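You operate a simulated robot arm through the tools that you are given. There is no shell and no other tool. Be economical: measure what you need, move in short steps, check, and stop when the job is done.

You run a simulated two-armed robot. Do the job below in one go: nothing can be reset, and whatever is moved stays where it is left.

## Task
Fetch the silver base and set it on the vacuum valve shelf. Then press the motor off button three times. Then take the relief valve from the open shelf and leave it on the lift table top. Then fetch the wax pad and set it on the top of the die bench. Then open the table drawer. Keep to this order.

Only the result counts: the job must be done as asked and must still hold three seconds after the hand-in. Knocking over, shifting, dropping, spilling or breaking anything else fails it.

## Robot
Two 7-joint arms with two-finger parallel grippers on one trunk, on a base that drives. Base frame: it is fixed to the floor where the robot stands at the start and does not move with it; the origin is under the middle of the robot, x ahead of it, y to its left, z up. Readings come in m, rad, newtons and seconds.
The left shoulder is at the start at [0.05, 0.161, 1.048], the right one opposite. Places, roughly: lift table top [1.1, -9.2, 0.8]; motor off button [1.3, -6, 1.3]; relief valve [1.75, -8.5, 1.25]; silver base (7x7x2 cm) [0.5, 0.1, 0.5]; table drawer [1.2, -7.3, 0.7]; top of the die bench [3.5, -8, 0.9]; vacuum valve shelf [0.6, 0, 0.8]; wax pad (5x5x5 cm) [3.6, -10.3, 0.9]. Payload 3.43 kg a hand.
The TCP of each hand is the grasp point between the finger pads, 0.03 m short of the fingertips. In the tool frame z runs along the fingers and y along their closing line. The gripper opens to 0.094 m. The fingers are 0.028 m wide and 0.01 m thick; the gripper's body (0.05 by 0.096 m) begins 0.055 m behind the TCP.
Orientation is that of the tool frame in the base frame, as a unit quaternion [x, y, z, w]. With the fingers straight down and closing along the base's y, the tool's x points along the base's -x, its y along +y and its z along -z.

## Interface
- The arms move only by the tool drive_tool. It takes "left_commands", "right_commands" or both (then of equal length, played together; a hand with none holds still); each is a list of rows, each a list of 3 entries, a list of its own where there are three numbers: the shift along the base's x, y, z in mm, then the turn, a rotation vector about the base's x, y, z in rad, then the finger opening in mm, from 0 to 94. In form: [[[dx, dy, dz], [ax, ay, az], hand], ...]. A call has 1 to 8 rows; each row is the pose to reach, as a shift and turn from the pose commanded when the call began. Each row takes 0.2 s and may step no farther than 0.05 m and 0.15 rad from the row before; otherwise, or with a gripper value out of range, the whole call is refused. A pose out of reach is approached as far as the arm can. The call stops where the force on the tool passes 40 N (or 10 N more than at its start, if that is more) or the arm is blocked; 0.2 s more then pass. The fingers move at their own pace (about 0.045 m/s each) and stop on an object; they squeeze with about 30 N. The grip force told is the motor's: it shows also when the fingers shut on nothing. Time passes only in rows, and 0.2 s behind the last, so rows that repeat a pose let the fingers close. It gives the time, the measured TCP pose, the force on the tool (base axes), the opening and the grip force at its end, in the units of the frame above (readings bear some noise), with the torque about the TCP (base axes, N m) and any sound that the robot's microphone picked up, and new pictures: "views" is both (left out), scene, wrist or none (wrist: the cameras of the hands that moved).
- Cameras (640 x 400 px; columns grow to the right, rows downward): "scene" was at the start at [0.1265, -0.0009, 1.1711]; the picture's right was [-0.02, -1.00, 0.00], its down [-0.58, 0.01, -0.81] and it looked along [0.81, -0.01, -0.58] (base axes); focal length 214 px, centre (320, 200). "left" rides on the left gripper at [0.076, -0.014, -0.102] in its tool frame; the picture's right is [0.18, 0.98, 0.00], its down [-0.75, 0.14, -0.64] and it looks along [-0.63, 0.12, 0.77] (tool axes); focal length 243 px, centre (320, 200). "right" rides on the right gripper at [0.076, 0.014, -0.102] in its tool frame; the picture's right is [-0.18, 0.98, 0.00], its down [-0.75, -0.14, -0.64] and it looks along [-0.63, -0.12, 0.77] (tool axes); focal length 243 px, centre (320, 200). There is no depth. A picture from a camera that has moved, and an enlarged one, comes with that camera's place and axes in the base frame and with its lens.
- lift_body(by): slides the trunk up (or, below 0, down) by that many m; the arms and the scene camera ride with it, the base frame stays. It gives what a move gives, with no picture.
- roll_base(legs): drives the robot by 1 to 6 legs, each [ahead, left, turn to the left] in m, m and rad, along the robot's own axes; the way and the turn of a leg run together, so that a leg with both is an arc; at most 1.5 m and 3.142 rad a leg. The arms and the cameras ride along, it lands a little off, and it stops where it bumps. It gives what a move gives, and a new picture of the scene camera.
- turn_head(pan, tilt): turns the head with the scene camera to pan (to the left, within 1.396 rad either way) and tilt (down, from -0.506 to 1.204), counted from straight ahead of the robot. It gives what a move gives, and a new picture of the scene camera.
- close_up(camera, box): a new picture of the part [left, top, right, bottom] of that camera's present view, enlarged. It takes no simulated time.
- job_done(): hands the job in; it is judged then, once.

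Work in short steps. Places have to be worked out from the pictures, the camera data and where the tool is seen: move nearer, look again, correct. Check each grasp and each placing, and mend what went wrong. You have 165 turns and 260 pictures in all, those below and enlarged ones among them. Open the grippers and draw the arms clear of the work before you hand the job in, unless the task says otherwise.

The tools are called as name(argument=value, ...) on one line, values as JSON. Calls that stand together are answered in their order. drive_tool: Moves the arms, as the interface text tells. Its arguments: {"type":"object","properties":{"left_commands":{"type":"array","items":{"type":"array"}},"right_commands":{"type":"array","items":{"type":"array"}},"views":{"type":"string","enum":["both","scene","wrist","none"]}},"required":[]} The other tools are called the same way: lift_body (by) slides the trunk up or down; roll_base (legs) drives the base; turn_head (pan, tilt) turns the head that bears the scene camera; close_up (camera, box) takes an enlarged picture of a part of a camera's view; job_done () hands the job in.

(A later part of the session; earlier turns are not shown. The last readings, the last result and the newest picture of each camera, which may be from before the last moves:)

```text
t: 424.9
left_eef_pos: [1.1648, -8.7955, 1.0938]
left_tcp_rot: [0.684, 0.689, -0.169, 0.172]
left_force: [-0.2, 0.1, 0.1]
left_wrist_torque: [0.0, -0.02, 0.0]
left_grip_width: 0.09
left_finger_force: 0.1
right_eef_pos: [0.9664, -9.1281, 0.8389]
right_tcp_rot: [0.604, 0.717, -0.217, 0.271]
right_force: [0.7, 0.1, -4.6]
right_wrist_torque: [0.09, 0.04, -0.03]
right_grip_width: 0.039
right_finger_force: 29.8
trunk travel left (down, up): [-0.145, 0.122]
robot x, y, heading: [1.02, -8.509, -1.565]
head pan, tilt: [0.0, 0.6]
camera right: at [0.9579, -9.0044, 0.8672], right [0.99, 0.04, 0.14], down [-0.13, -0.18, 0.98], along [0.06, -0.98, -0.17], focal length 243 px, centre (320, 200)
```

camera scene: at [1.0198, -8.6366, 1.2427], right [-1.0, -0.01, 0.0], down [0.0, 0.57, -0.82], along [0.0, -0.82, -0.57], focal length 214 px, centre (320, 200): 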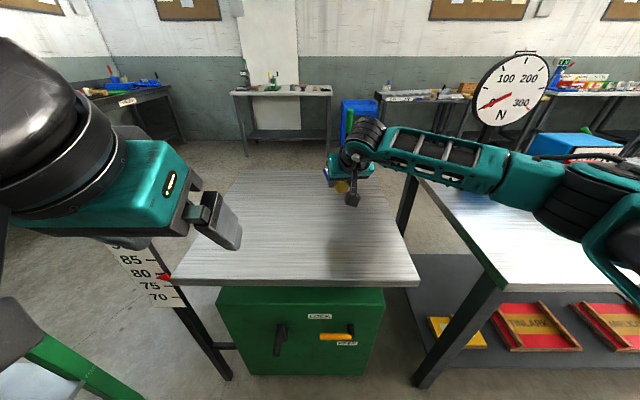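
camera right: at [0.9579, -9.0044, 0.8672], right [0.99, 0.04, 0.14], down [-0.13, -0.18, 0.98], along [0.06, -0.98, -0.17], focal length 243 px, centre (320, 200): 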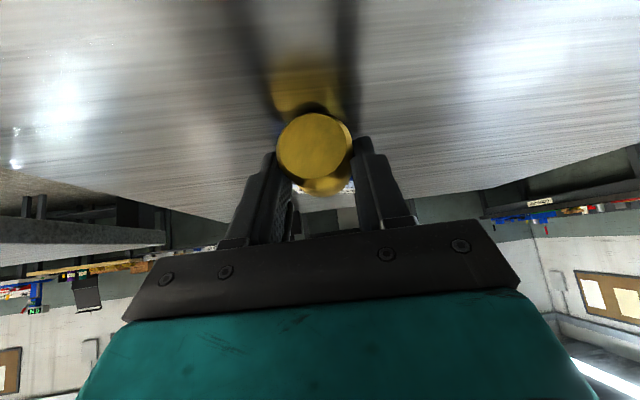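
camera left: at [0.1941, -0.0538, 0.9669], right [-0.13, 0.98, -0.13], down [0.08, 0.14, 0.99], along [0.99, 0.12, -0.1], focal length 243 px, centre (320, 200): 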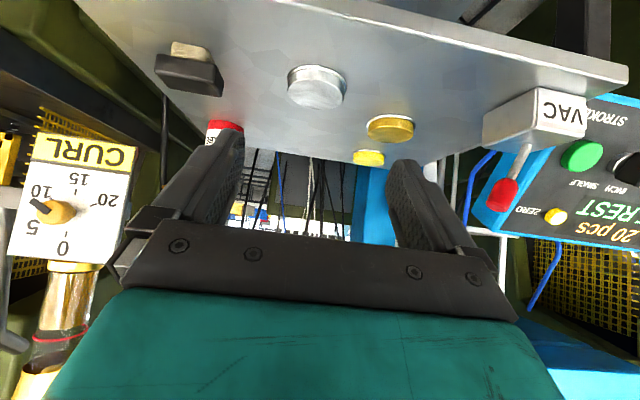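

Weight is partly taken. Two more millimetres, then open gently and check.

drive_tool(right_commands=[[[0, 0, -3], [0, 0, 0], 15], [[0, 0, -4], [0, 0, 0], 15], [[0, 0, -4], [0, 0, 0], 45], [[0, 0, -3], [0, 0, 0], 64], [[0, 0, -2], [0, 0, 0], 80]], views="wrist")

```text
t: 426.1
left_eef_pos: [1.1651, -8.7941, 1.095]
left_tcp_rot: [0.684, 0.689, -0.17, 0.171]
left_force: [-0.1, 0.6, 0.2]
left_wrist_torque: [0.0, 0.0, 0.03]
left_grip_width: 0.0899
left_finger_force: 0.1
right_eef_pos: [0.9657, -9.127, 0.8363]
right_tcp_rot: [0.605, 0.717, -0.216, 0.27]
right_force: [-0.6, 0.5, -0.3]
right_wrist_torque: [0.03, 0.03, 0.01]
right_grip_width: 0.0797
right_finger_force: 0.1
trunk travel left (down, up): [-0.145, 0.122]
robot x, y, heading: [1.0198, -8.5021, -1.563]
head pan, tilt: [0.0, 0.6]
camera right: at [0.9579, -9.0035, 0.8645], right [0.99, 0.04, 0.14], down [-0.13, -0.18, 0.98], along [0.06, -0.98, -0.18], focal length 243 px, centre (320, 200)
```

right: 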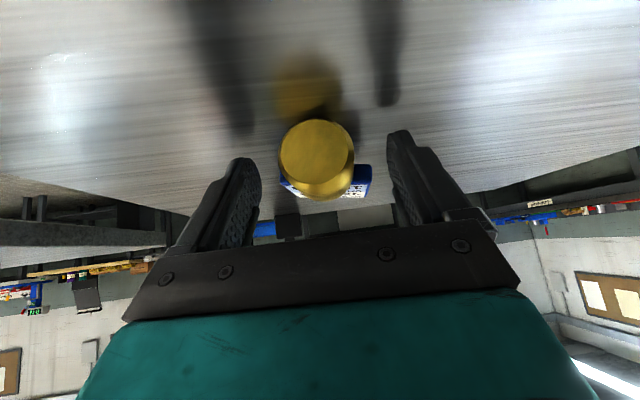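

Released and resting. Withdraw along the finger axis.

drive_tool(right_commands=[[[0, 20, 24], [0, 0, 0], 80], [[0, 48, 58], [0, 0, 0], 80], [[0, 78, 95], [0, 0, 0], 80], [[-20, 105, 130], [0, 0, 0], 80], [[-45, 130, 160], [0, 0, 0], 80], [[-75, 150, 190], [0, 0, 0], 80], [[-100, 170, 220], [0, 0, 0], 80]], views="scene")

close_up(camera="scene", box=[220, 140, 440, 290])

```text
t: 427.7
left_eef_pos: [1.1652, -8.7954, 1.0941]
left_tcp_rot: [0.684, 0.689, -0.169, 0.171]
left_force: [-0.9, 0.4, -0.2]
left_wrist_torque: [-0.03, -0.01, -0.01]
left_grip_width: 0.09
left_finger_force: 0.0
right_eef_pos: [0.8669, -8.9573, 1.0569]
right_tcp_rot: [0.604, 0.718, -0.216, 0.27]
right_force: [-0.5, 0.2, -0.8]
right_wrist_torque: [0.0, 0.06, -0.01]
right_grip_width: 0.08
right_finger_force: 0.1
trunk travel left (down, up): [-0.145, 0.122]
robot x, y, heading: [1.0183, -8.506, -1.569]
head pan, tilt: [0.0, 0.6]
camera scene: at [1.0192, -8.6349, 1.2429], right [-1.0, -0.01, 0.0], down [0.0, 0.56, -0.83], along [0.0, -0.83, -0.56], focal length 214 px, centre (320, 200)
```

scene: 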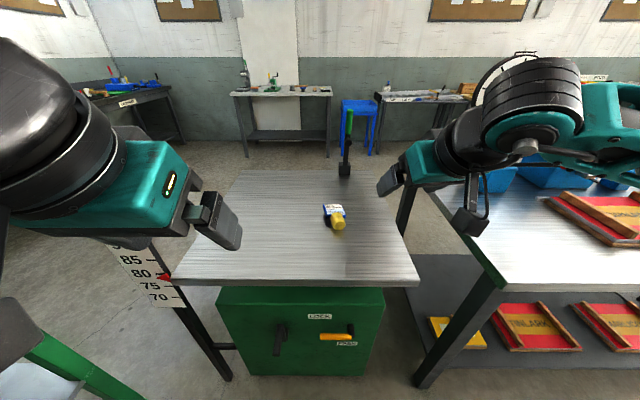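

```text
2.67 times, centred on (330, 215) of scene
camera zoom: at [1.0192, -8.6349, 1.2429], right [-1.0, -0.01, 0.0], down [0.0, 0.56, -0.83], along [0.0, -0.83, -0.56], focal length 572 px, centre (293, 160)
```

zoom: 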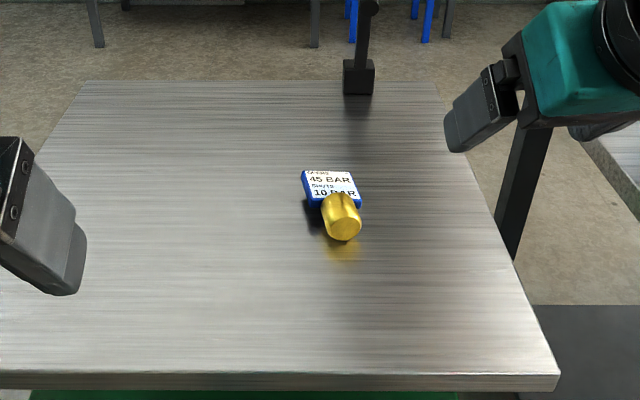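

Valve rests on the lift table. Now the wax pad: back out west, around, and along the south corridor.

roll_base(legs=[[-0.3, 0, 0], [0, -1.45, 0], [0, -1.45, 0], [1.1, 0, 0], [1.1, 0, 0], [0, 1.5, 0]])

```text
t: 460.9
left_eef_pos: [-0.2104, -10.727, 1.0952]
left_tcp_rot: [0.684, 0.689, -0.169, 0.171]
left_force: [0.0, 0.0, -0.2]
left_wrist_torque: [0.03, -0.01, 0.04]
left_grip_width: 0.0898
left_finger_force: 0.1
right_eef_pos: [-0.5099, -10.8906, 1.0561]
right_tcp_rot: [0.605, 0.717, -0.217, 0.27]
right_force: [0.6, 0.3, 0.6]
right_wrist_torque: [0.0, -0.01, 0.02]
right_grip_width: 0.0801
right_finger_force: 0.0
trunk travel left (down, up): [-0.145, 0.122]
robot x, y, heading: [-0.3573, -10.4414, -1.566]
head pan, tilt: [0.0, 0.6]
camera scene: at [-0.3551, -10.5675, 1.2429], right [-1.0, 0.0, 0.0], down [0.0, 0.56, -0.83], along [0.0, -0.83, -0.56], focal length 214 px, centre (320, 200)
```

scene: 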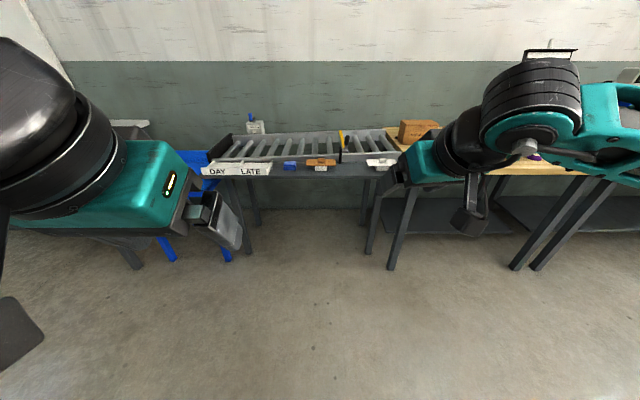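

Continue east and turn to face the wax-pad bench.

roll_base(legs=[[0, 1.4, 0], [0, 1.4, 0], [0, 0, 1.566]])

```text
t: 478.3
left_eef_pos: [2.7292, -10.2847, 1.0951]
left_tcp_rot: [-0.007, 0.971, 0.002, 0.24]
left_force: [0.9, 0.2, 0.2]
left_wrist_torque: [0.03, -0.03, 0.01]
left_grip_width: 0.0898
left_finger_force: 0.1
right_eef_pos: [2.8948, -10.5828, 1.056]
right_tcp_rot: [-0.084, 0.934, 0.039, 0.344]
right_force: [0.0, -1.1, -0.4]
right_wrist_torque: [0.01, 0.05, -0.03]
right_grip_width: 0.0802
right_finger_force: 0.1
trunk travel left (down, up): [-0.145, 0.122]
robot x, y, heading: [2.4453, -10.4331, 0.017]
head pan, tilt: [0.0, 0.6]
camera scene: at [2.5707, -10.4303, 1.2429], right [0.01, -1.0, 0.0], down [-0.56, -0.01, -0.83], along [0.82, 0.01, -0.56], focal length 214 px, centre (320, 200)
```

scene: 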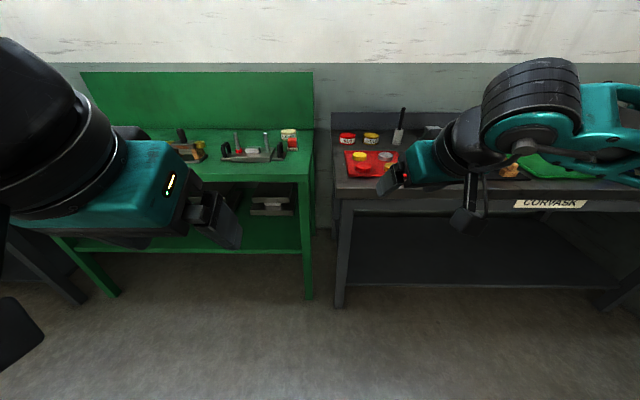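

Zoom on the candidates around (295,140) and the red tray.

close_up(camera="scene", box=[170, 100, 320, 220])

close_up(camera="scene", box=[320, 90, 470, 210])

```text
3.33 times, centred on (245, 160) of scene
camera zoom: at [2.5707, -10.4303, 1.2429], right [0.01, -1.0, 0.0], down [-0.56, -0.01, -0.83], along [0.82, 0.01, -0.56], focal length 715 px, centre (570, 333)
```

zoom: 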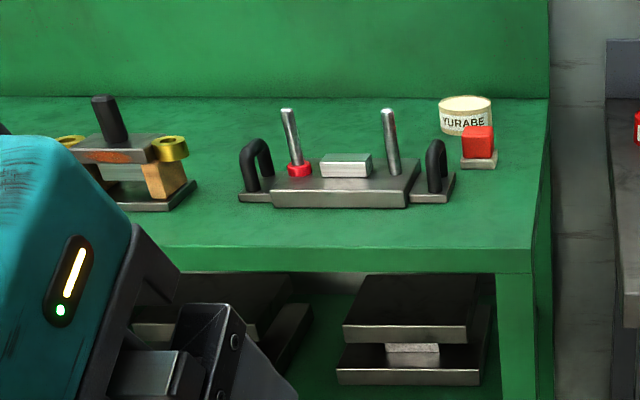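

```text
3.33 times, centred on (395, 150) of scene
camera zoom: at [2.5707, -10.4303, 1.2429], right [0.01, -1.0, 0.0], down [-0.56, -0.01, -0.83], along [0.82, 0.01, -0.56], focal length 715 px, centre (70, 367)
```

zoom: 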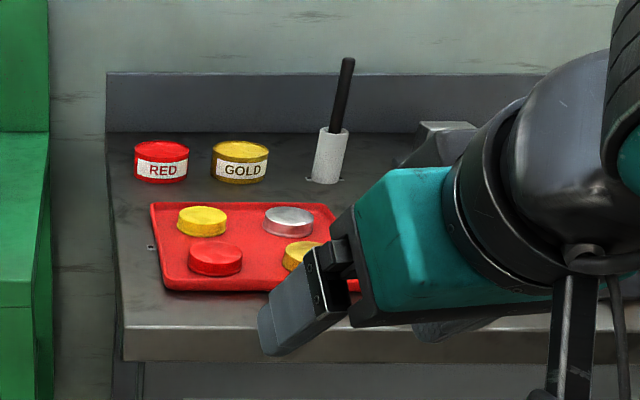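

The wax pad is the small red block on a pale base at ≈(3.49, −10.297), in front of the YURABE can and close to a fixture handle. Retract the right hand, then drive closer.

drive_tool(right_commands=[[[-35, -10, 25], [0, 0, 0], 80], [[-70, -20, 50], [0, 0, 0], 80], [[-100, -30, 75], [0, 0, 0], 80], [[-110, -40, 100], [0, 0, 0], 80]], views="none")

roll_base(legs=[[0.37, 0.0, -0.017]])

close_up(camera="scene", box=[200, 120, 360, 260])

```text
t: 479.3
left_eef_pos: [2.7301, -10.284, 1.0944]
left_tcp_rot: [-0.007, 0.971, 0.002, 0.24]
left_force: [-0.1, 0.4, 0.3]
left_wrist_torque: [-0.02, 0.0, 0.01]
left_grip_width: 0.09
left_finger_force: 0.0
right_eef_pos: [2.785, -10.6246, 1.1572]
right_tcp_rot: [-0.084, 0.935, 0.04, 0.343]
right_force: [-0.9, -0.1, 0.5]
right_wrist_torque: [0.0, 0.02, -0.01]
right_grip_width: 0.0803
right_finger_force: 0.1
trunk travel left (down, up): [-0.145, 0.122]
robot x, y, heading: [2.4456, -10.4319, 0.016]
head pan, tilt: [0.0, 0.6]
```

```text
t: 481.6
left_eef_pos: [3.1014, -10.2886, 1.0939]
left_tcp_rot: [0.003, 0.971, 0.0, 0.24]
left_force: [-0.1, 0.0, -0.3]
left_wrist_torque: [-0.01, 0.0, 0.0]
left_grip_width: 0.0899
left_finger_force: 0.1
right_eef_pos: [3.1497, -10.6295, 1.1579]
right_tcp_rot: [-0.075, 0.935, 0.037, 0.345]
right_force: [0.5, -0.3, -0.8]
right_wrist_torque: [0.03, 0.01, 0.03]
right_grip_width: 0.0796
right_finger_force: 0.1
trunk travel left (down, up): [-0.145, 0.122]
robot x, y, heading: [2.8113, -10.4338, -0.003]
head pan, tilt: [0.0, 0.6]
camera scene: at [2.9389, -10.4313, 1.2428], right [-0.01, -1.0, 0.0], down [-0.57, 0.0, -0.82], along [0.82, 0.0, -0.57], focal length 214 px, centre (320, 200)
```

scene: 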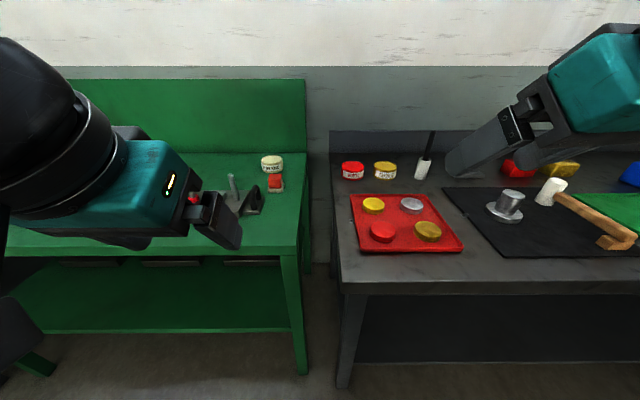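

```text
2.86 times, centred on (280, 190) of scene
camera zoom: at [2.9389, -10.4313, 1.2428], right [-0.01, -1.0, 0.0], down [-0.57, 0.0, -0.82], along [0.82, 0.0, -0.57], focal length 613 px, centre (434, 229)
```

zoom: 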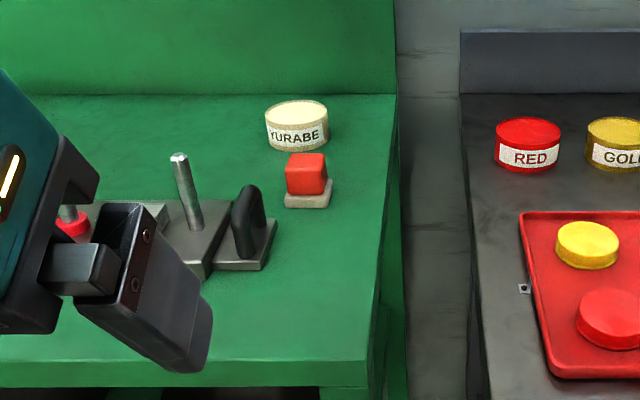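

Pad centre ≈(3.53, −10.292), bench z≈0.883; the fixture ends at x≈3.47, so a near-vertical grasp closing along y is clear. Drive 0.1 m closer.

roll_base(legs=[[0.1, 0.0, 0.0]])

drive_tool(left_commands=[[[40, 0, 0], [0, 0.07, 0], 85], [[80, 0, 0], [0, 0.14, 0], 85], [[120, 0, 0], [0, 0.22, 0], 85], [[160, 0, -10], [0, 0.22, 0], 85], [[200, 0, -20], [0, 0.22, 0], 85], [[240, 0, -30], [0, 0.22, 0], 85]])

```text
t: 482.8
left_eef_pos: [3.1989, -10.2896, 1.0945]
left_tcp_rot: [0.002, 0.971, 0.0, 0.24]
left_force: [0.0, -0.2, -0.7]
left_wrist_torque: [0.03, 0.02, -0.03]
left_grip_width: 0.09
left_finger_force: 0.0
right_eef_pos: [3.2494, -10.6299, 1.1568]
right_tcp_rot: [-0.074, 0.935, 0.036, 0.345]
right_force: [0.3, 0.1, -0.5]
right_wrist_torque: [0.0, 0.03, 0.03]
right_grip_width: 0.08
right_finger_force: 0.1
trunk travel left (down, up): [-0.145, 0.122]
robot x, y, heading: [2.9099, -10.4292, -0.005]
head pan, tilt: [0.0, 0.6]
camera scene: at [3.0378, -10.4318, 1.2428], right [0.0, -1.0, 0.0], down [-0.57, 0.0, -0.82], along [0.82, 0.0, -0.57], focal length 214 px, centre (320, 200)
```

scene: 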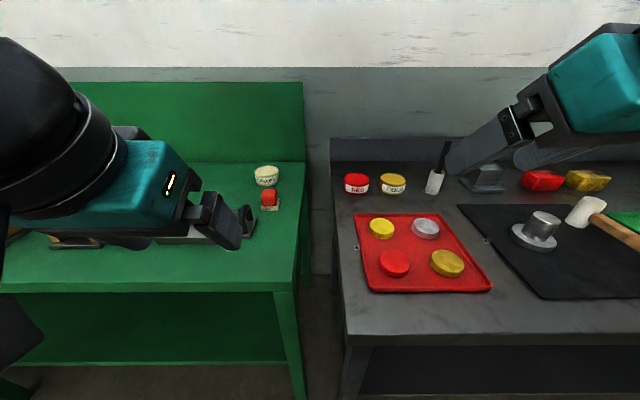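

```text
t: 484.2
left_eef_pos: [3.4407, -10.2891, 1.0646]
left_tcp_rot: [0.001, 0.991, 0.001, 0.131]
left_force: [-0.5, -1.0, 0.3]
left_wrist_torque: [0.0, 0.01, -0.01]
left_grip_width: 0.085
left_finger_force: 0.1
right_eef_pos: [3.2475, -10.6293, 1.1582]
right_tcp_rot: [-0.075, 0.935, 0.036, 0.345]
right_force: [-0.4, -1.2, -0.7]
right_wrist_torque: [0.0, 0.0, 0.0]
right_grip_width: 0.0801
right_finger_force: 0.0
trunk travel left (down, up): [-0.145, 0.122]
robot x, y, heading: [2.9105, -10.4323, -0.006]
head pan, tilt: [0.0, 0.6]
camera scene: at [3.0374, -10.4319, 1.2428], right [0.0, -1.0, 0.0], down [-0.57, 0.0, -0.82], along [0.82, 0.0, -0.57], focal length 214 px, centre (320, 200)
camera left: at [3.3396, -10.3019, 1.1444], right [-0.17, 0.98, -0.05], down [0.56, 0.14, 0.82], along [0.81, 0.12, -0.57], focal length 243 px, centre (320, 200)
```

scene: 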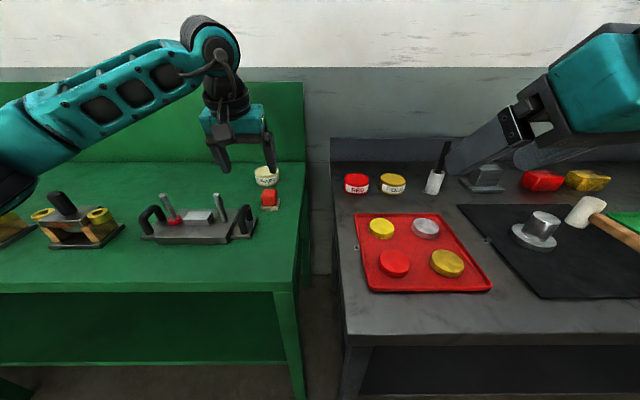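
left: 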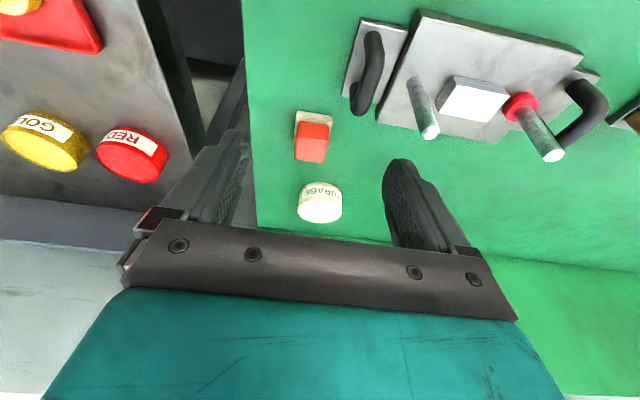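

Zoom wrist view on the pad.

close_up(camera="left", box=[250, 80, 410, 230])

```text
2.67 times, centred on (330, 155) of left
camera zoom: at [3.3396, -10.3019, 1.1444], right [-0.17, 0.98, -0.05], down [0.56, 0.14, 0.82], along [0.81, 0.12, -0.57], focal length 647 px, centre (293, 320)
```

zoom: 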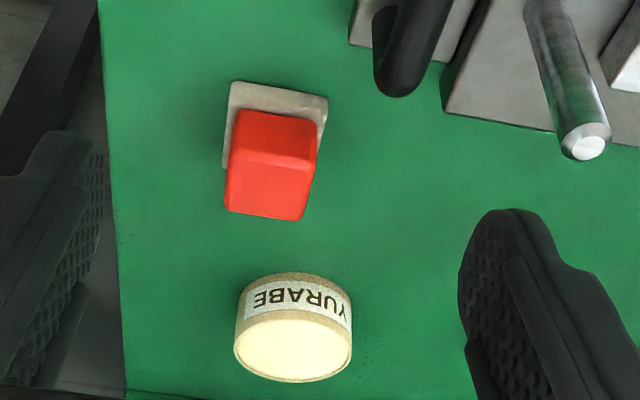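

Pad centre ≈(3.547, −10.286). Move over it first, then descend.

drive_tool(left_commands=[[[35, 1, 0], [0, 0, 0], 72], [[70, 2, 0], [0, 0, 0], 72], [[98, 3, -10], [0, 0, 0], 72], [[98, 3, -50], [0, 0, 0], 72], [[98, 3, -90], [0, 0, 0], 72]], views="wrist")

```text
t: 485.4
left_eef_pos: [3.5369, -10.2854, 0.9752]
left_tcp_rot: [0.002, 0.991, -0.001, 0.132]
left_force: [-0.6, -1.1, 1.0]
left_wrist_torque: [0.01, -0.01, 0.0]
left_grip_width: 0.0723
left_finger_force: 0.0
right_eef_pos: [3.2476, -10.6286, 1.1561]
right_tcp_rot: [-0.075, 0.935, 0.036, 0.345]
right_force: [-0.3, 0.2, 0.1]
right_wrist_torque: [0.01, 0.0, 0.0]
right_grip_width: 0.0799
right_finger_force: 0.0
trunk travel left (down, up): [-0.145, 0.122]
robot x, y, heading: [2.91, -10.4334, -0.007]
head pan, tilt: [0.0, 0.6]
camera left: at [3.4367, -10.2994, 1.0538], right [-0.17, 0.98, -0.05], down [0.56, 0.14, 0.82], along [0.81, 0.12, -0.57], focal length 243 px, centre (320, 200)
```

left: 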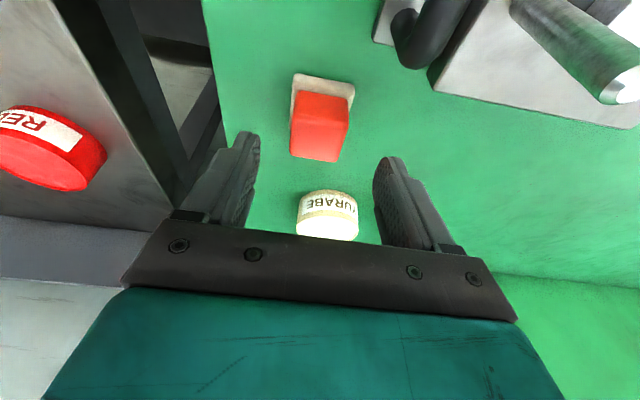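

Centered in y. Descend to the pad and close.

drive_tool(left_commands=[[[4, -1, -30], [0, 0, 0], 72], [[7, -1, -56], [0, 0, 0], 72], [[7, -1, -56], [0, 0, 0], 40], [[7, -1, -56], [0, 0, 0], 25], [[7, -1, -56], [0, 0, 0], 25]], views="wrist")

```text
t: 486.6
left_eef_pos: [3.5423, -10.288, 0.9179]
left_tcp_rot: [0.001, 0.991, 0.0, 0.132]
left_force: [-0.2, -0.1, -1.0]
left_wrist_torque: [-0.04, 0.02, -0.01]
left_grip_width: 0.0413
left_finger_force: 29.4
right_eef_pos: [3.2488, -10.6293, 1.1573]
right_tcp_rot: [-0.075, 0.935, 0.037, 0.344]
right_force: [-1.3, 0.0, 0.0]
right_wrist_torque: [0.05, 0.01, -0.01]
right_grip_width: 0.0801
right_finger_force: 0.0
trunk travel left (down, up): [-0.145, 0.122]
robot x, y, heading: [2.9119, -10.4349, -0.006]
head pan, tilt: [0.0, 0.6]
camera left: at [3.4434, -10.3008, 0.9982], right [-0.17, 0.98, -0.05], down [0.56, 0.14, 0.82], along [0.81, 0.12, -0.57], focal length 243 px, centre (320, 200)
```

left: 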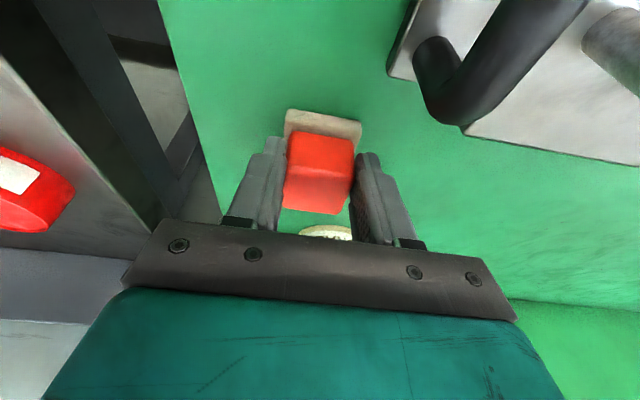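

Gripped at 41 mm. Lift it and check.

drive_tool(left_commands=[[[0, 0, 20], [0, 0, 0], 25], [[0, 0, 60], [0, 0, 0], 25], [[0, 0, 100], [0, 0, 0], 25], [[0, 0, 140], [0, 0, 0], 25], [[0, 0, 180], [0, 0, 0], 25], [[-40, 0, 195], [0, 0, 0], 25], [[-80, 0, 200], [0, 0, 0], 25], [[-120, 0, 200], [0, 0, 0], 25]])

```text
t: 488.4
left_eef_pos: [3.4233, -10.2859, 1.1173]
left_tcp_rot: [0.001, 0.991, 0.0, 0.133]
left_force: [-0.3, 0.9, -0.6]
left_wrist_torque: [-0.01, -0.01, 0.03]
left_grip_width: 0.041
left_finger_force: 29.6
right_eef_pos: [3.247, -10.6277, 1.1567]
right_tcp_rot: [-0.075, 0.935, 0.036, 0.345]
right_force: [0.1, -1.0, 0.3]
right_wrist_torque: [-0.01, 0.02, -0.02]
right_grip_width: 0.08
right_finger_force: 0.1
trunk travel left (down, up): [-0.145, 0.122]
robot x, y, heading: [2.9078, -10.4287, -0.004]
head pan, tilt: [0.0, 0.6]
camera scene: at [3.0368, -10.4316, 1.243], right [0.0, -1.0, 0.0], down [-0.56, 0.0, -0.83], along [0.83, 0.0, -0.56], focal length 214 px, centre (320, 200)
camera left: at [3.323, -10.2999, 1.1982], right [-0.17, 0.98, -0.05], down [0.56, 0.14, 0.82], along [0.81, 0.12, -0.57], focal length 243 px, centre (320, 200)
```

scene: 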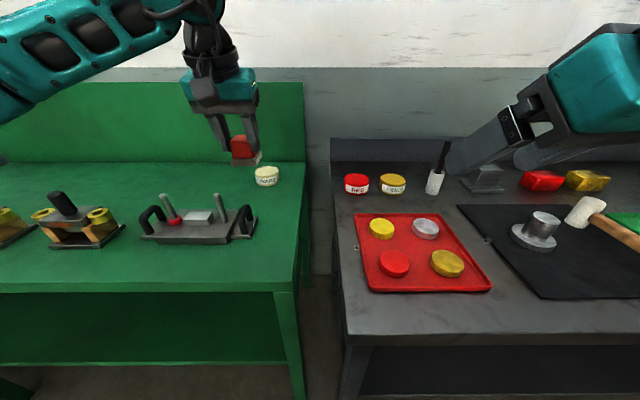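
left: 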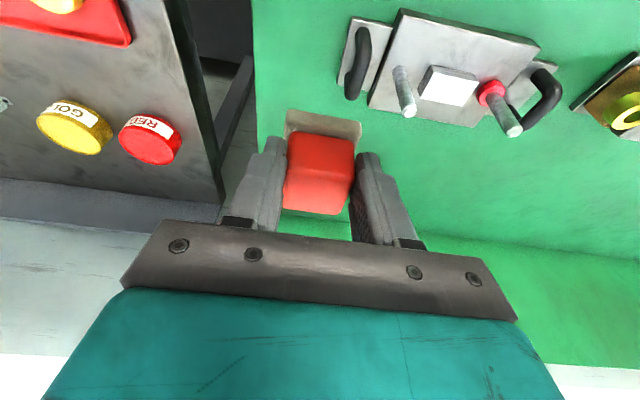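

Pad held. Back up 0.28 m and strafe north toward the die bench.

roll_base(legs=[[-0.28, 0.0, 0.005], [0, 1.1, 0], [0, 1.0, 0]])

```text
t: 500.3
left_eef_pos: [3.145, -8.1914, 1.1172]
left_tcp_rot: [-0.001, 0.991, 0.0, 0.133]
left_force: [-0.2, 0.8, -0.5]
left_wrist_torque: [0.0, 0.02, -0.02]
left_grip_width: 0.0411
left_finger_force: 30.0
right_eef_pos: [2.9704, -8.5337, 1.1577]
right_tcp_rot: [-0.078, 0.935, 0.037, 0.344]
right_force: [-0.2, 0.6, -0.3]
right_wrist_torque: [-0.02, 0.0, 0.01]
right_grip_width: 0.0801
right_finger_force: 0.1
trunk travel left (down, up): [-0.145, 0.122]
robot x, y, heading: [2.631, -8.3363, 0.006]
head pan, tilt: [0.0, 0.6]
camera scene: at [2.7585, -8.3376, 1.2429], right [0.0, -1.0, 0.0], down [-0.56, 0.0, -0.83], along [0.83, 0.0, -0.56], focal length 214 px, centre (320, 200)
```

scene: 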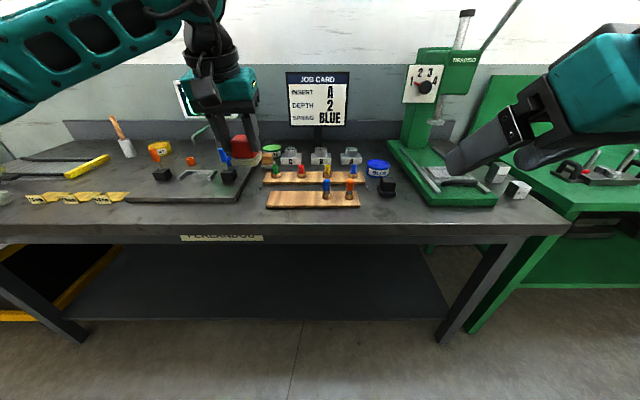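

Die bench top has a free front strip at ≈(3.185, −8.07). Move the pad over it.

drive_tool(left_commands=[[[10, 35, 0], [0, 0, 0], 25], [[20, 70, -10], [0, 0, 0], 25], [[30, 105, -20], [0, 0, 0], 25], [[40, 121, -50], [0, 0, 0], 25], [[40, 121, -95], [0, 0, 0], 25], [[40, 121, -130], [0, 0, 0], 25]])

```text
t: 501.7
left_eef_pos: [3.1844, -8.0684, 0.9877]
left_tcp_rot: [0.0, 0.991, 0.0, 0.133]
left_force: [-0.6, -0.2, -0.1]
left_wrist_torque: [0.0, 0.01, -0.01]
left_grip_width: 0.0414
left_finger_force: 29.7
right_eef_pos: [2.97, -8.5336, 1.1562]
right_tcp_rot: [-0.078, 0.935, 0.037, 0.344]
right_force: [0.0, 0.4, 0.6]
right_wrist_torque: [0.02, 0.02, 0.03]
right_grip_width: 0.0799
right_finger_force: 0.1
trunk travel left (down, up): [-0.145, 0.122]
robot x, y, heading: [2.6308, -8.3414, -0.002]
head pan, tilt: [0.0, 0.6]
camera scene: at [2.7587, -8.3376, 1.2429], right [0.0, -1.0, 0.0], down [-0.57, 0.0, -0.82], along [0.82, 0.0, -0.57], focal length 214 px, centre (320, 200)
camera left: at [3.0846, -8.0827, 1.0667], right [-0.18, 0.98, -0.05], down [0.56, 0.14, 0.82], along [0.81, 0.12, -0.57], focal length 243 px, centre (320, 200)
```

scene: 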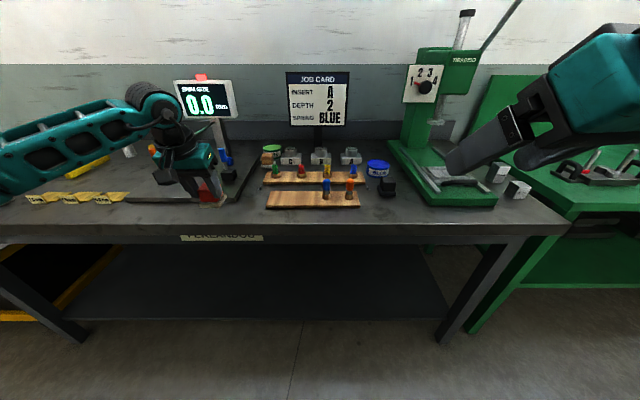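
left: 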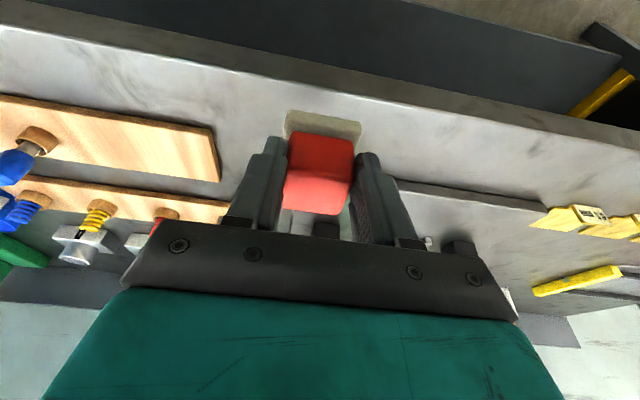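

I need the bench's front edge precisely; zoom both views.

close_up(camera="scene", box=[120, 160, 300, 260])

close_up(camera="left", box=[220, 40, 440, 180])

```text
3.56 times, centred on (210, 210) of scene
camera zoom: at [2.7587, -8.3376, 1.2429], right [0.0, -1.0, 0.0], down [-0.57, 0.0, -0.82], along [0.82, 0.0, -0.57], focal length 763 px, centre (711, 164)
```

zoom: 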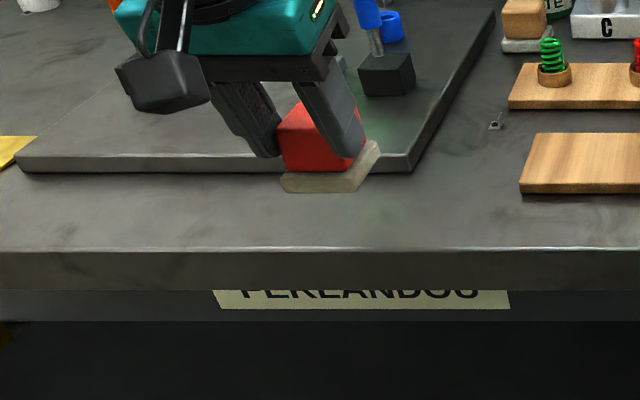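

```text
2.86 times, centred on (330, 110) of left
camera zoom: at [3.0846, -8.0827, 1.0667], right [-0.18, 0.98, -0.05], down [0.56, 0.14, 0.82], along [0.81, 0.12, -0.57], focal length 693 px, centre (291, 457)
```

zoom: 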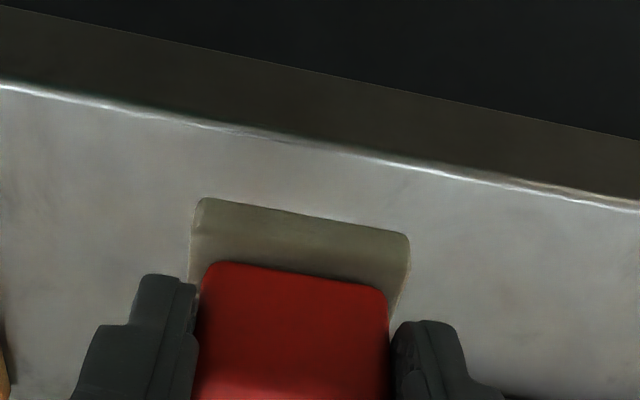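

Recomputed: the bench's front edge is at x≈3.204 (z≈0.865), mat starts ≈3.295, so the pad must go to x≈3.248. Shift 62 mm forward and lower a little.

drive_tool(left_commands=[[[30, 0, 0], [0, 0, 0], 25], [[62, 0, 0], [0, 0, 0], 25], [[62, 0, -30], [0, 0, 0], 25], [[62, 0, -60], [0, 0, 0], 25]], views="wrist")

close_up(camera="scene", box=[120, 160, 300, 260])

```text
t: 502.7
left_eef_pos: [3.2466, -8.069, 0.9265]
left_tcp_rot: [-0.001, 0.991, 0.001, 0.132]
left_force: [-0.5, 0.4, -1.1]
left_wrist_torque: [-0.02, 0.0, 0.01]
left_grip_width: 0.0413
left_finger_force: 30.3
right_eef_pos: [2.9709, -8.5336, 1.1577]
right_tcp_rot: [-0.078, 0.935, 0.038, 0.345]
right_force: [0.1, -0.4, 0.0]
right_wrist_torque: [-0.02, 0.0, 0.03]
right_grip_width: 0.08
right_finger_force: 0.1
trunk travel left (down, up): [-0.145, 0.122]
robot x, y, heading: [2.6364, -8.3375, -0.002]
head pan, tilt: [0.0, 0.6]
camera left: at [3.1467, -8.0832, 1.0077], right [-0.18, 0.98, -0.05], down [0.56, 0.14, 0.82], along [0.81, 0.12, -0.57], focal length 243 px, centre (320, 200)
```

left: 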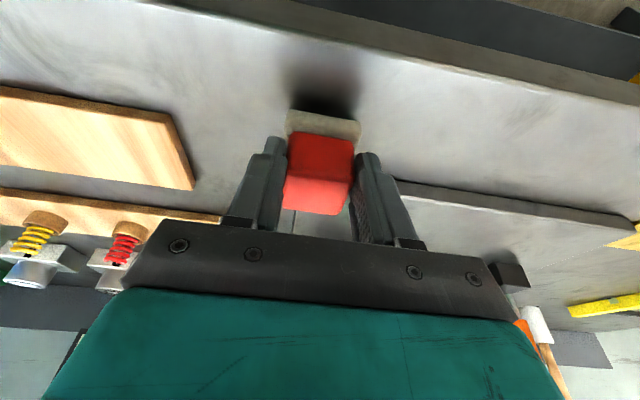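

```text
3.56 times, centred on (210, 210) of scene
camera zoom: at [2.7587, -8.3377, 1.2429], right [0.0, -1.0, 0.0], down [-0.57, 0.0, -0.82], along [0.82, 0.0, -0.57], focal length 763 px, centre (711, 164)
```

zoom: 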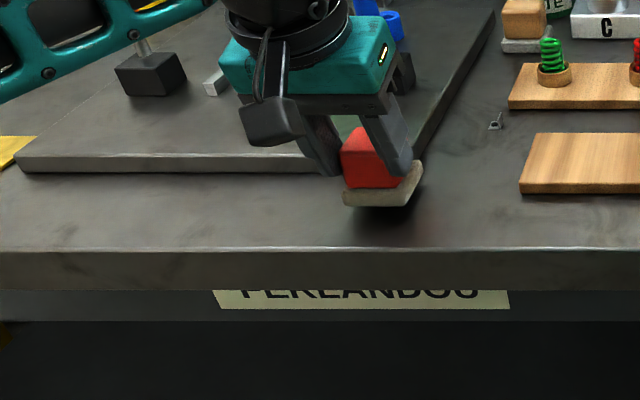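

Over the strip with a contact shadow just below. Lower gradually to contact.

drive_tool(left_commands=[[[0, 0, -10], [0, 0, 0], 25], [[0, 0, -17], [0, 0, 0], 25], [[0, 0, -23], [0, 0, 0], 25], [[0, 0, -27], [0, 0, 0], 25]], views="wrist")

```text
t: 503.7
left_eef_pos: [3.2498, -8.0701, 0.9148]
left_tcp_rot: [-0.002, 0.989, -0.003, 0.145]
left_force: [-1.8, -0.2, 14.4]
left_wrist_torque: [0.3, 0.17, -0.01]
left_grip_width: 0.0415
left_finger_force: 29.9
right_eef_pos: [2.9694, -8.5343, 1.1573]
right_tcp_rot: [-0.078, 0.935, 0.038, 0.345]
right_force: [-0.9, 0.6, -0.5]
right_wrist_torque: [0.03, 0.0, 0.03]
right_grip_width: 0.0803
right_finger_force: 0.1
trunk travel left (down, up): [-0.145, 0.122]
robot x, y, heading: [2.6317, -8.3344, 0.001]
head pan, tilt: [0.0, 0.6]
stopped in row 4 (left hand): the force on the tool passed its limit (the readings are from after the stop); the commanded pose is now the measured one
camera left: at [3.1479, -8.0832, 0.9926], right [-0.18, 0.98, -0.06], down [0.54, 0.15, 0.83], along [0.82, 0.12, -0.55], focal length 243 px, centre (320, 200)
```

left: 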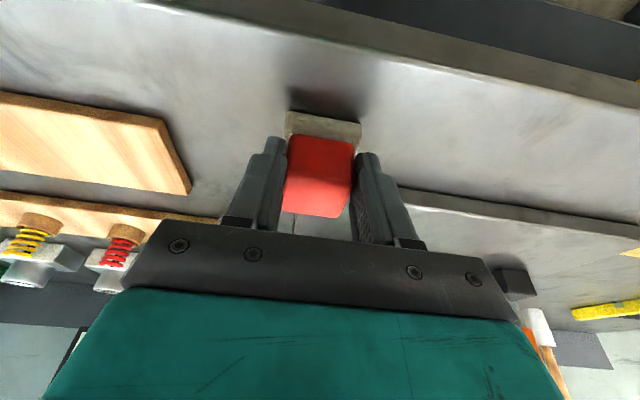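

Contact at TCP z≈0.915. Relieve slightly, open, and check before retreating.

drive_tool(left_commands=[[[-1, 0, 3], [0, 0.02, 0], 25], [[-1, 0, 3], [0, 0.02, 0], 55], [[-1, 0, 3], [0, 0.02, 0], 75], [[-1, 0, 6], [0, 0.02, 0], 75]], views="wrist")

```text
t: 504.7
left_eef_pos: [3.2478, -8.0684, 0.9165]
left_tcp_rot: [-0.002, 0.991, -0.001, 0.132]
left_force: [-0.5, 0.0, 0.8]
left_wrist_torque: [-0.01, -0.02, -0.01]
left_grip_width: 0.075
left_finger_force: 0.1
right_eef_pos: [2.9705, -8.5335, 1.156]
right_tcp_rot: [-0.078, 0.935, 0.038, 0.344]
right_force: [0.5, 0.5, 0.1]
right_wrist_torque: [0.03, 0.02, -0.03]
right_grip_width: 0.0799
right_finger_force: 0.0
trunk travel left (down, up): [-0.145, 0.122]
robot x, y, heading: [2.6278, -8.3389, 0.007]
head pan, tilt: [0.0, 0.6]
camera left: at [3.1488, -8.083, 0.9971], right [-0.18, 0.98, -0.05], down [0.56, 0.15, 0.82], along [0.81, 0.12, -0.58], focal length 243 px, centre (320, 200)
```

left: 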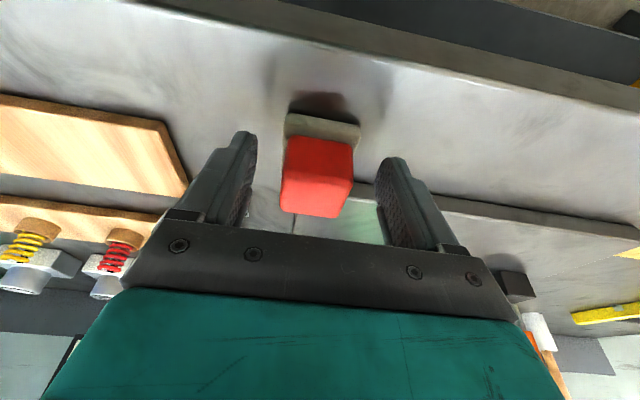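

Released and standing. Lift the hand straight up and look.

drive_tool(left_commands=[[[-2, 0, 35], [0, 0, 0], 75], [[-4, 0, 75], [0, 0, 0], 75], [[-10, 0, 115], [0, 0, 0], 75], [[-40, 0, 145], [0, 0, 0], 75], [[-80, 0, 165], [0, 0, 0], 75], [[-120, 10, 180], [0, 0, 0], 75]], views="scene")

close_up(camera="scene", box=[120, 160, 300, 260])

close_up(camera="left", box=[220, 0, 460, 180])

```text
t: 506.1
left_eef_pos: [3.1283, -8.0596, 1.0969]
left_tcp_rot: [-0.003, 0.991, 0.0, 0.132]
left_force: [0.7, -0.1, 0.1]
left_wrist_torque: [0.01, -0.01, -0.02]
left_grip_width: 0.0749
left_finger_force: 0.1
right_eef_pos: [2.9705, -8.5344, 1.1572]
right_tcp_rot: [-0.078, 0.935, 0.037, 0.344]
right_force: [1.1, 1.1, -0.1]
right_wrist_torque: [0.01, 0.02, 0.01]
right_grip_width: 0.0799
right_finger_force: 0.1
trunk travel left (down, up): [-0.145, 0.122]
robot x, y, heading: [2.6309, -8.3351, 0.004]
head pan, tilt: [0.0, 0.6]
camera scene: at [2.758, -8.3375, 1.243], right [0.0, -1.0, 0.0], down [-0.56, 0.0, -0.83], along [0.83, 0.0, -0.56], focal length 214 px, centre (320, 200)
```

scene: 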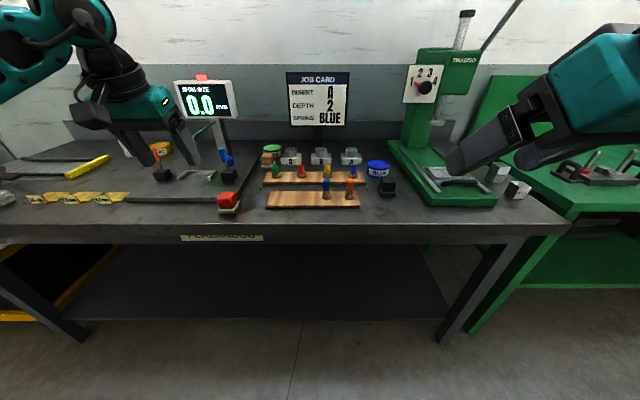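

```text
3.56 times, centred on (210, 210) of scene
camera zoom: at [2.758, -8.3375, 1.243], right [0.0, -1.0, 0.0], down [-0.56, 0.0, -0.83], along [0.83, 0.0, -0.56], focal length 763 px, centre (711, 164)
```

zoom: 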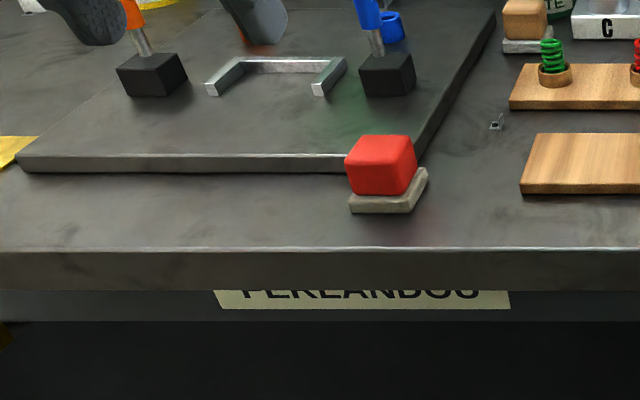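

```text
2.22 times, centred on (340, 90) of left
camera zoom: at [3.028, -8.0728, 1.1766], right [-0.18, 0.98, -0.05], down [0.56, 0.15, 0.82], along [0.81, 0.12, -0.58], focal length 539 px, centre (276, 444)
```

zoom: 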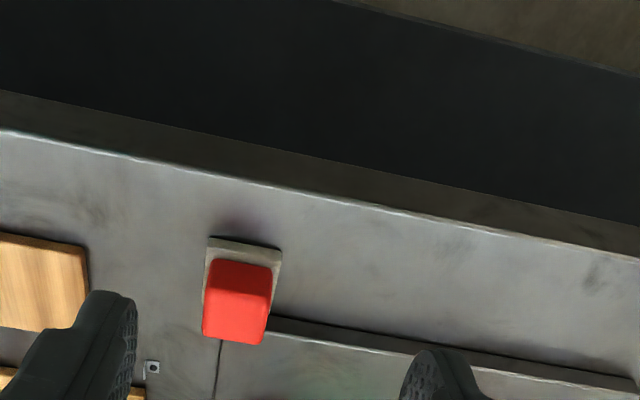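

The pad stands flat on the die bench. Last: the table drawer. Drive north out of the corridor and turn to face −y in front of the drawer bench.

roll_base(legs=[[-0.06, 0.85, 0], [0, 0.85, 0], [-0.2, 0.05, 0], [0, 0, -1.57]])

```text
t: 519.7
left_eef_pos: [2.6541, -7.093, 1.0954]
left_tcp_rot: [0.699, 0.703, -0.094, 0.092]
left_force: [-0.2, 0.2, -1.2]
left_wrist_torque: [0.03, -0.05, 0.02]
left_grip_width: 0.0752
left_finger_force: 0.1
right_eef_pos: [2.1797, -6.9343, 1.1567]
right_tcp_rot: [0.606, 0.716, -0.217, 0.271]
right_force: [0.5, 0.2, 0.3]
right_wrist_torque: [0.0, 0.01, -0.04]
right_grip_width: 0.08
right_finger_force: 0.1
trunk travel left (down, up): [-0.145, 0.122]
robot x, y, heading: [2.3792, -6.5955, -1.569]
head pan, tilt: [0.0, 0.6]
camera scene: at [2.3742, -6.723, 1.2429], right [-1.0, 0.0, 0.0], down [0.0, 0.56, -0.83], along [0.0, -0.83, -0.56], focal length 214 px, centre (320, 200)
```

scene: 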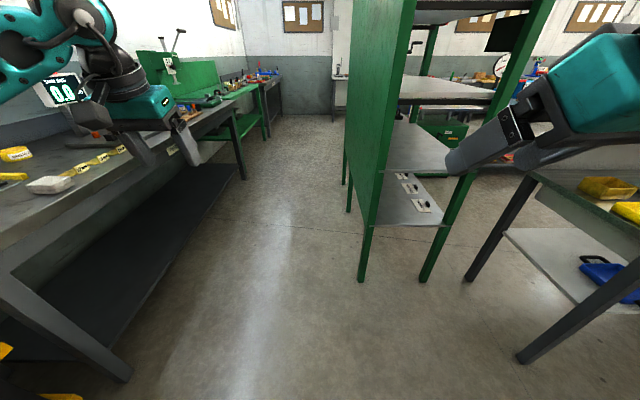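

Strafe right 1.1 m to stand before the drawer.

roll_base(legs=[[0.0, -1.1, 0]])

turn_head(pan=0.0, tilt=0.8)

```text
t: 525.4
left_eef_pos: [1.5497, -7.0902, 1.0966]
left_tcp_rot: [0.703, 0.699, -0.095, 0.091]
left_force: [-0.1, 0.0, -0.5]
left_wrist_torque: [0.0, 0.03, -0.01]
left_grip_width: 0.0749
left_finger_force: 0.1
right_eef_pos: [1.0768, -6.9264, 1.1566]
right_tcp_rot: [0.61, 0.713, -0.218, 0.269]
right_force: [0.0, 0.2, -0.1]
right_wrist_torque: [-0.02, -0.01, 0.01]
right_grip_width: 0.08
right_finger_force: 0.1
trunk travel left (down, up): [-0.145, 0.122]
robot x, y, heading: [1.2761, -6.5896, -1.579]
head pan, tilt: [0.0, 0.6]
camera scene: at [1.2739, -6.7176, 1.2429], right [-1.0, 0.01, 0.0], down [0.01, 0.56, -0.83], along [-0.01, -0.83, -0.56], focal length 214 px, centre (320, 200)
```

scene: 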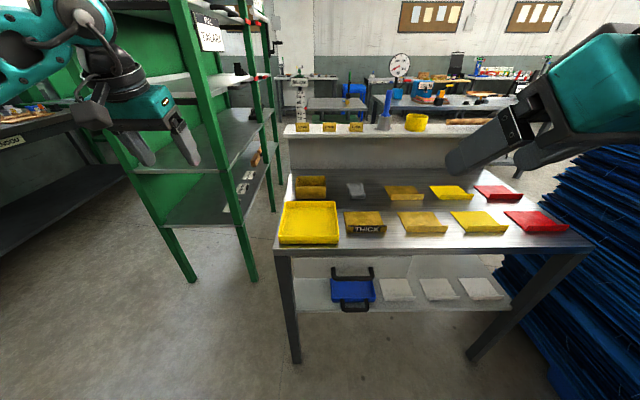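

```text
t: 526.1
left_eef_pos: [1.5509, -7.0897, 1.095]
left_tcp_rot: [0.703, 0.699, -0.094, 0.091]
left_force: [0.5, 1.2, -0.2]
left_wrist_torque: [0.02, 0.01, 0.0]
left_grip_width: 0.0746
left_finger_force: 0.1
right_eef_pos: [1.0778, -6.9274, 1.1573]
right_tcp_rot: [0.61, 0.713, -0.218, 0.269]
right_force: [0.1, -0.1, 0.6]
right_wrist_torque: [-0.01, 0.03, -0.02]
right_grip_width: 0.0799
right_finger_force: 0.0
trunk travel left (down, up): [-0.145, 0.122]
robot x, y, heading: [1.2768, -6.5872, -1.581]
head pan, tilt: [0.0, 0.799]
camera scene: at [1.2742, -6.7099, 1.2261], right [-1.0, 0.01, 0.0], down [0.01, 0.72, -0.7], along [-0.01, -0.7, -0.72], focal length 214 px, centre (320, 200)
```

scene: 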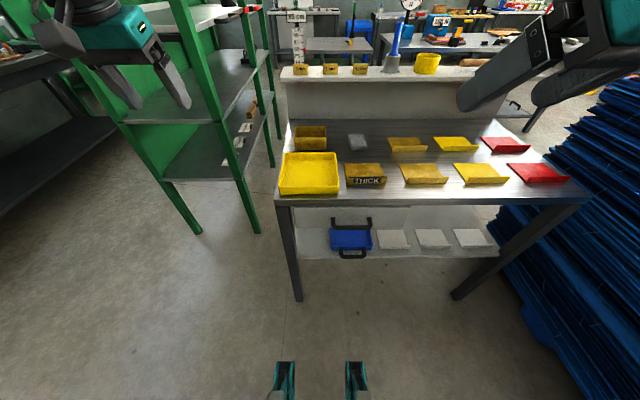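

Zoom below the bench top's front edge to find the drawer front.

close_up(camera="scene", box=[260, 170, 480, 290])

turn_head(pan=0.0, tilt=0.5)

```text
2.91 times, centred on (370, 230) of scene
camera zoom: at [1.2742, -6.7099, 1.2261], right [-1.0, 0.01, 0.0], down [0.01, 0.72, -0.7], along [-0.01, -0.7, -0.72], focal length 624 px, centre (174, 113)
```

zoom: 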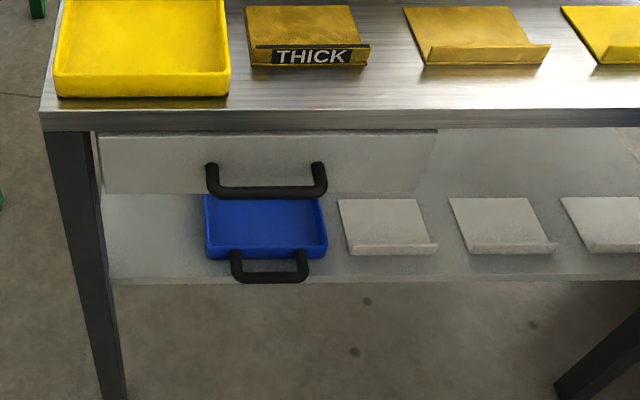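

```text
t: 526.9
left_eef_pos: [1.5508, -7.0912, 1.0957]
left_tcp_rot: [0.704, 0.698, -0.094, 0.09]
left_force: [0.0, 0.1, -0.6]
left_wrist_torque: [0.02, 0.04, -0.03]
left_grip_width: 0.0751
left_finger_force: 0.0
right_eef_pos: [1.077, -6.9278, 1.1557]
right_tcp_rot: [0.61, 0.713, -0.218, 0.269]
right_force: [0.5, 0.3, -0.5]
right_wrist_torque: [0.01, 0.02, 0.01]
right_grip_width: 0.08
right_finger_force: 0.1
trunk travel left (down, up): [-0.145, 0.122]
robot x, y, heading: [1.2793, -6.591, -1.58]
head pan, tilt: [0.0, 0.499]
camera scene: at [1.2741, -6.7202, 1.2519], right [-1.0, 0.01, 0.0], down [0.0, 0.48, -0.88], along [-0.01, -0.88, -0.48], focal length 214 px, centre (320, 200)
```

scene: 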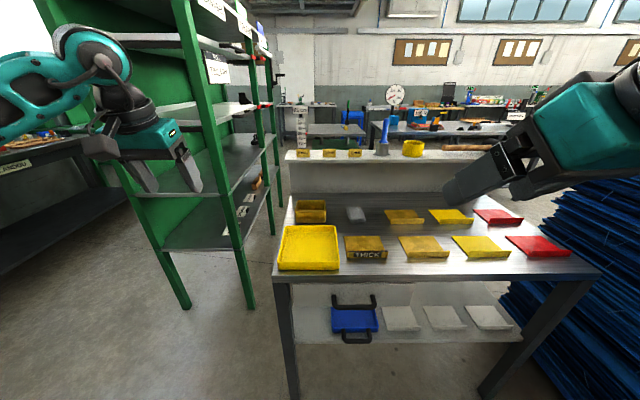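

Drawer front found with a U-handle: bar at ≈(1.173, −7.105, 0.70), along x. I'll grip the bar with the right hand, fingers closing vertically: roll the hand 90° about its axis first.

drive_tool(right_commands=[[[0, 0, 0], [0.017, -0.0927, -0.1103], 60], [[0, 0, 0], [0.0341, -0.1853, -0.2207], 60], [[0, 0, 0], [0.0511, -0.278, -0.331], 60], [[0, 0, 0], [0.0682, -0.3706, -0.4414], 60], [[0, 0, 0], [0.0852, -0.4633, -0.5517], 60], [[0, 0, 0], [0.1023, -0.556, -0.6621], 60], [[0, 0, 0], [0.1193, -0.6486, -0.7724], 60], [[0, 0, 0], [0.1364, -0.7413, -0.8828], 60]], views="none")

```text
t: 528.7
left_eef_pos: [1.5514, -7.0899, 1.0953]
left_tcp_rot: [0.703, 0.699, -0.094, 0.092]
left_force: [-1.0, -0.7, -0.7]
left_wrist_torque: [0.0, -0.01, 0.02]
left_grip_width: 0.0749
left_finger_force: 0.1
right_eef_pos: [1.0773, -6.9255, 1.1574]
right_tcp_rot: [0.901, 0.261, -0.035, 0.344]
right_force: [-0.4, -0.5, 0.1]
right_wrist_torque: [-0.02, 0.02, -0.01]
right_grip_width: 0.0599
right_finger_force: 0.0
trunk travel left (down, up): [-0.145, 0.122]
robot x, y, heading: [1.2778, -6.5887, -1.586]
head pan, tilt: [0.0, 0.499]
```

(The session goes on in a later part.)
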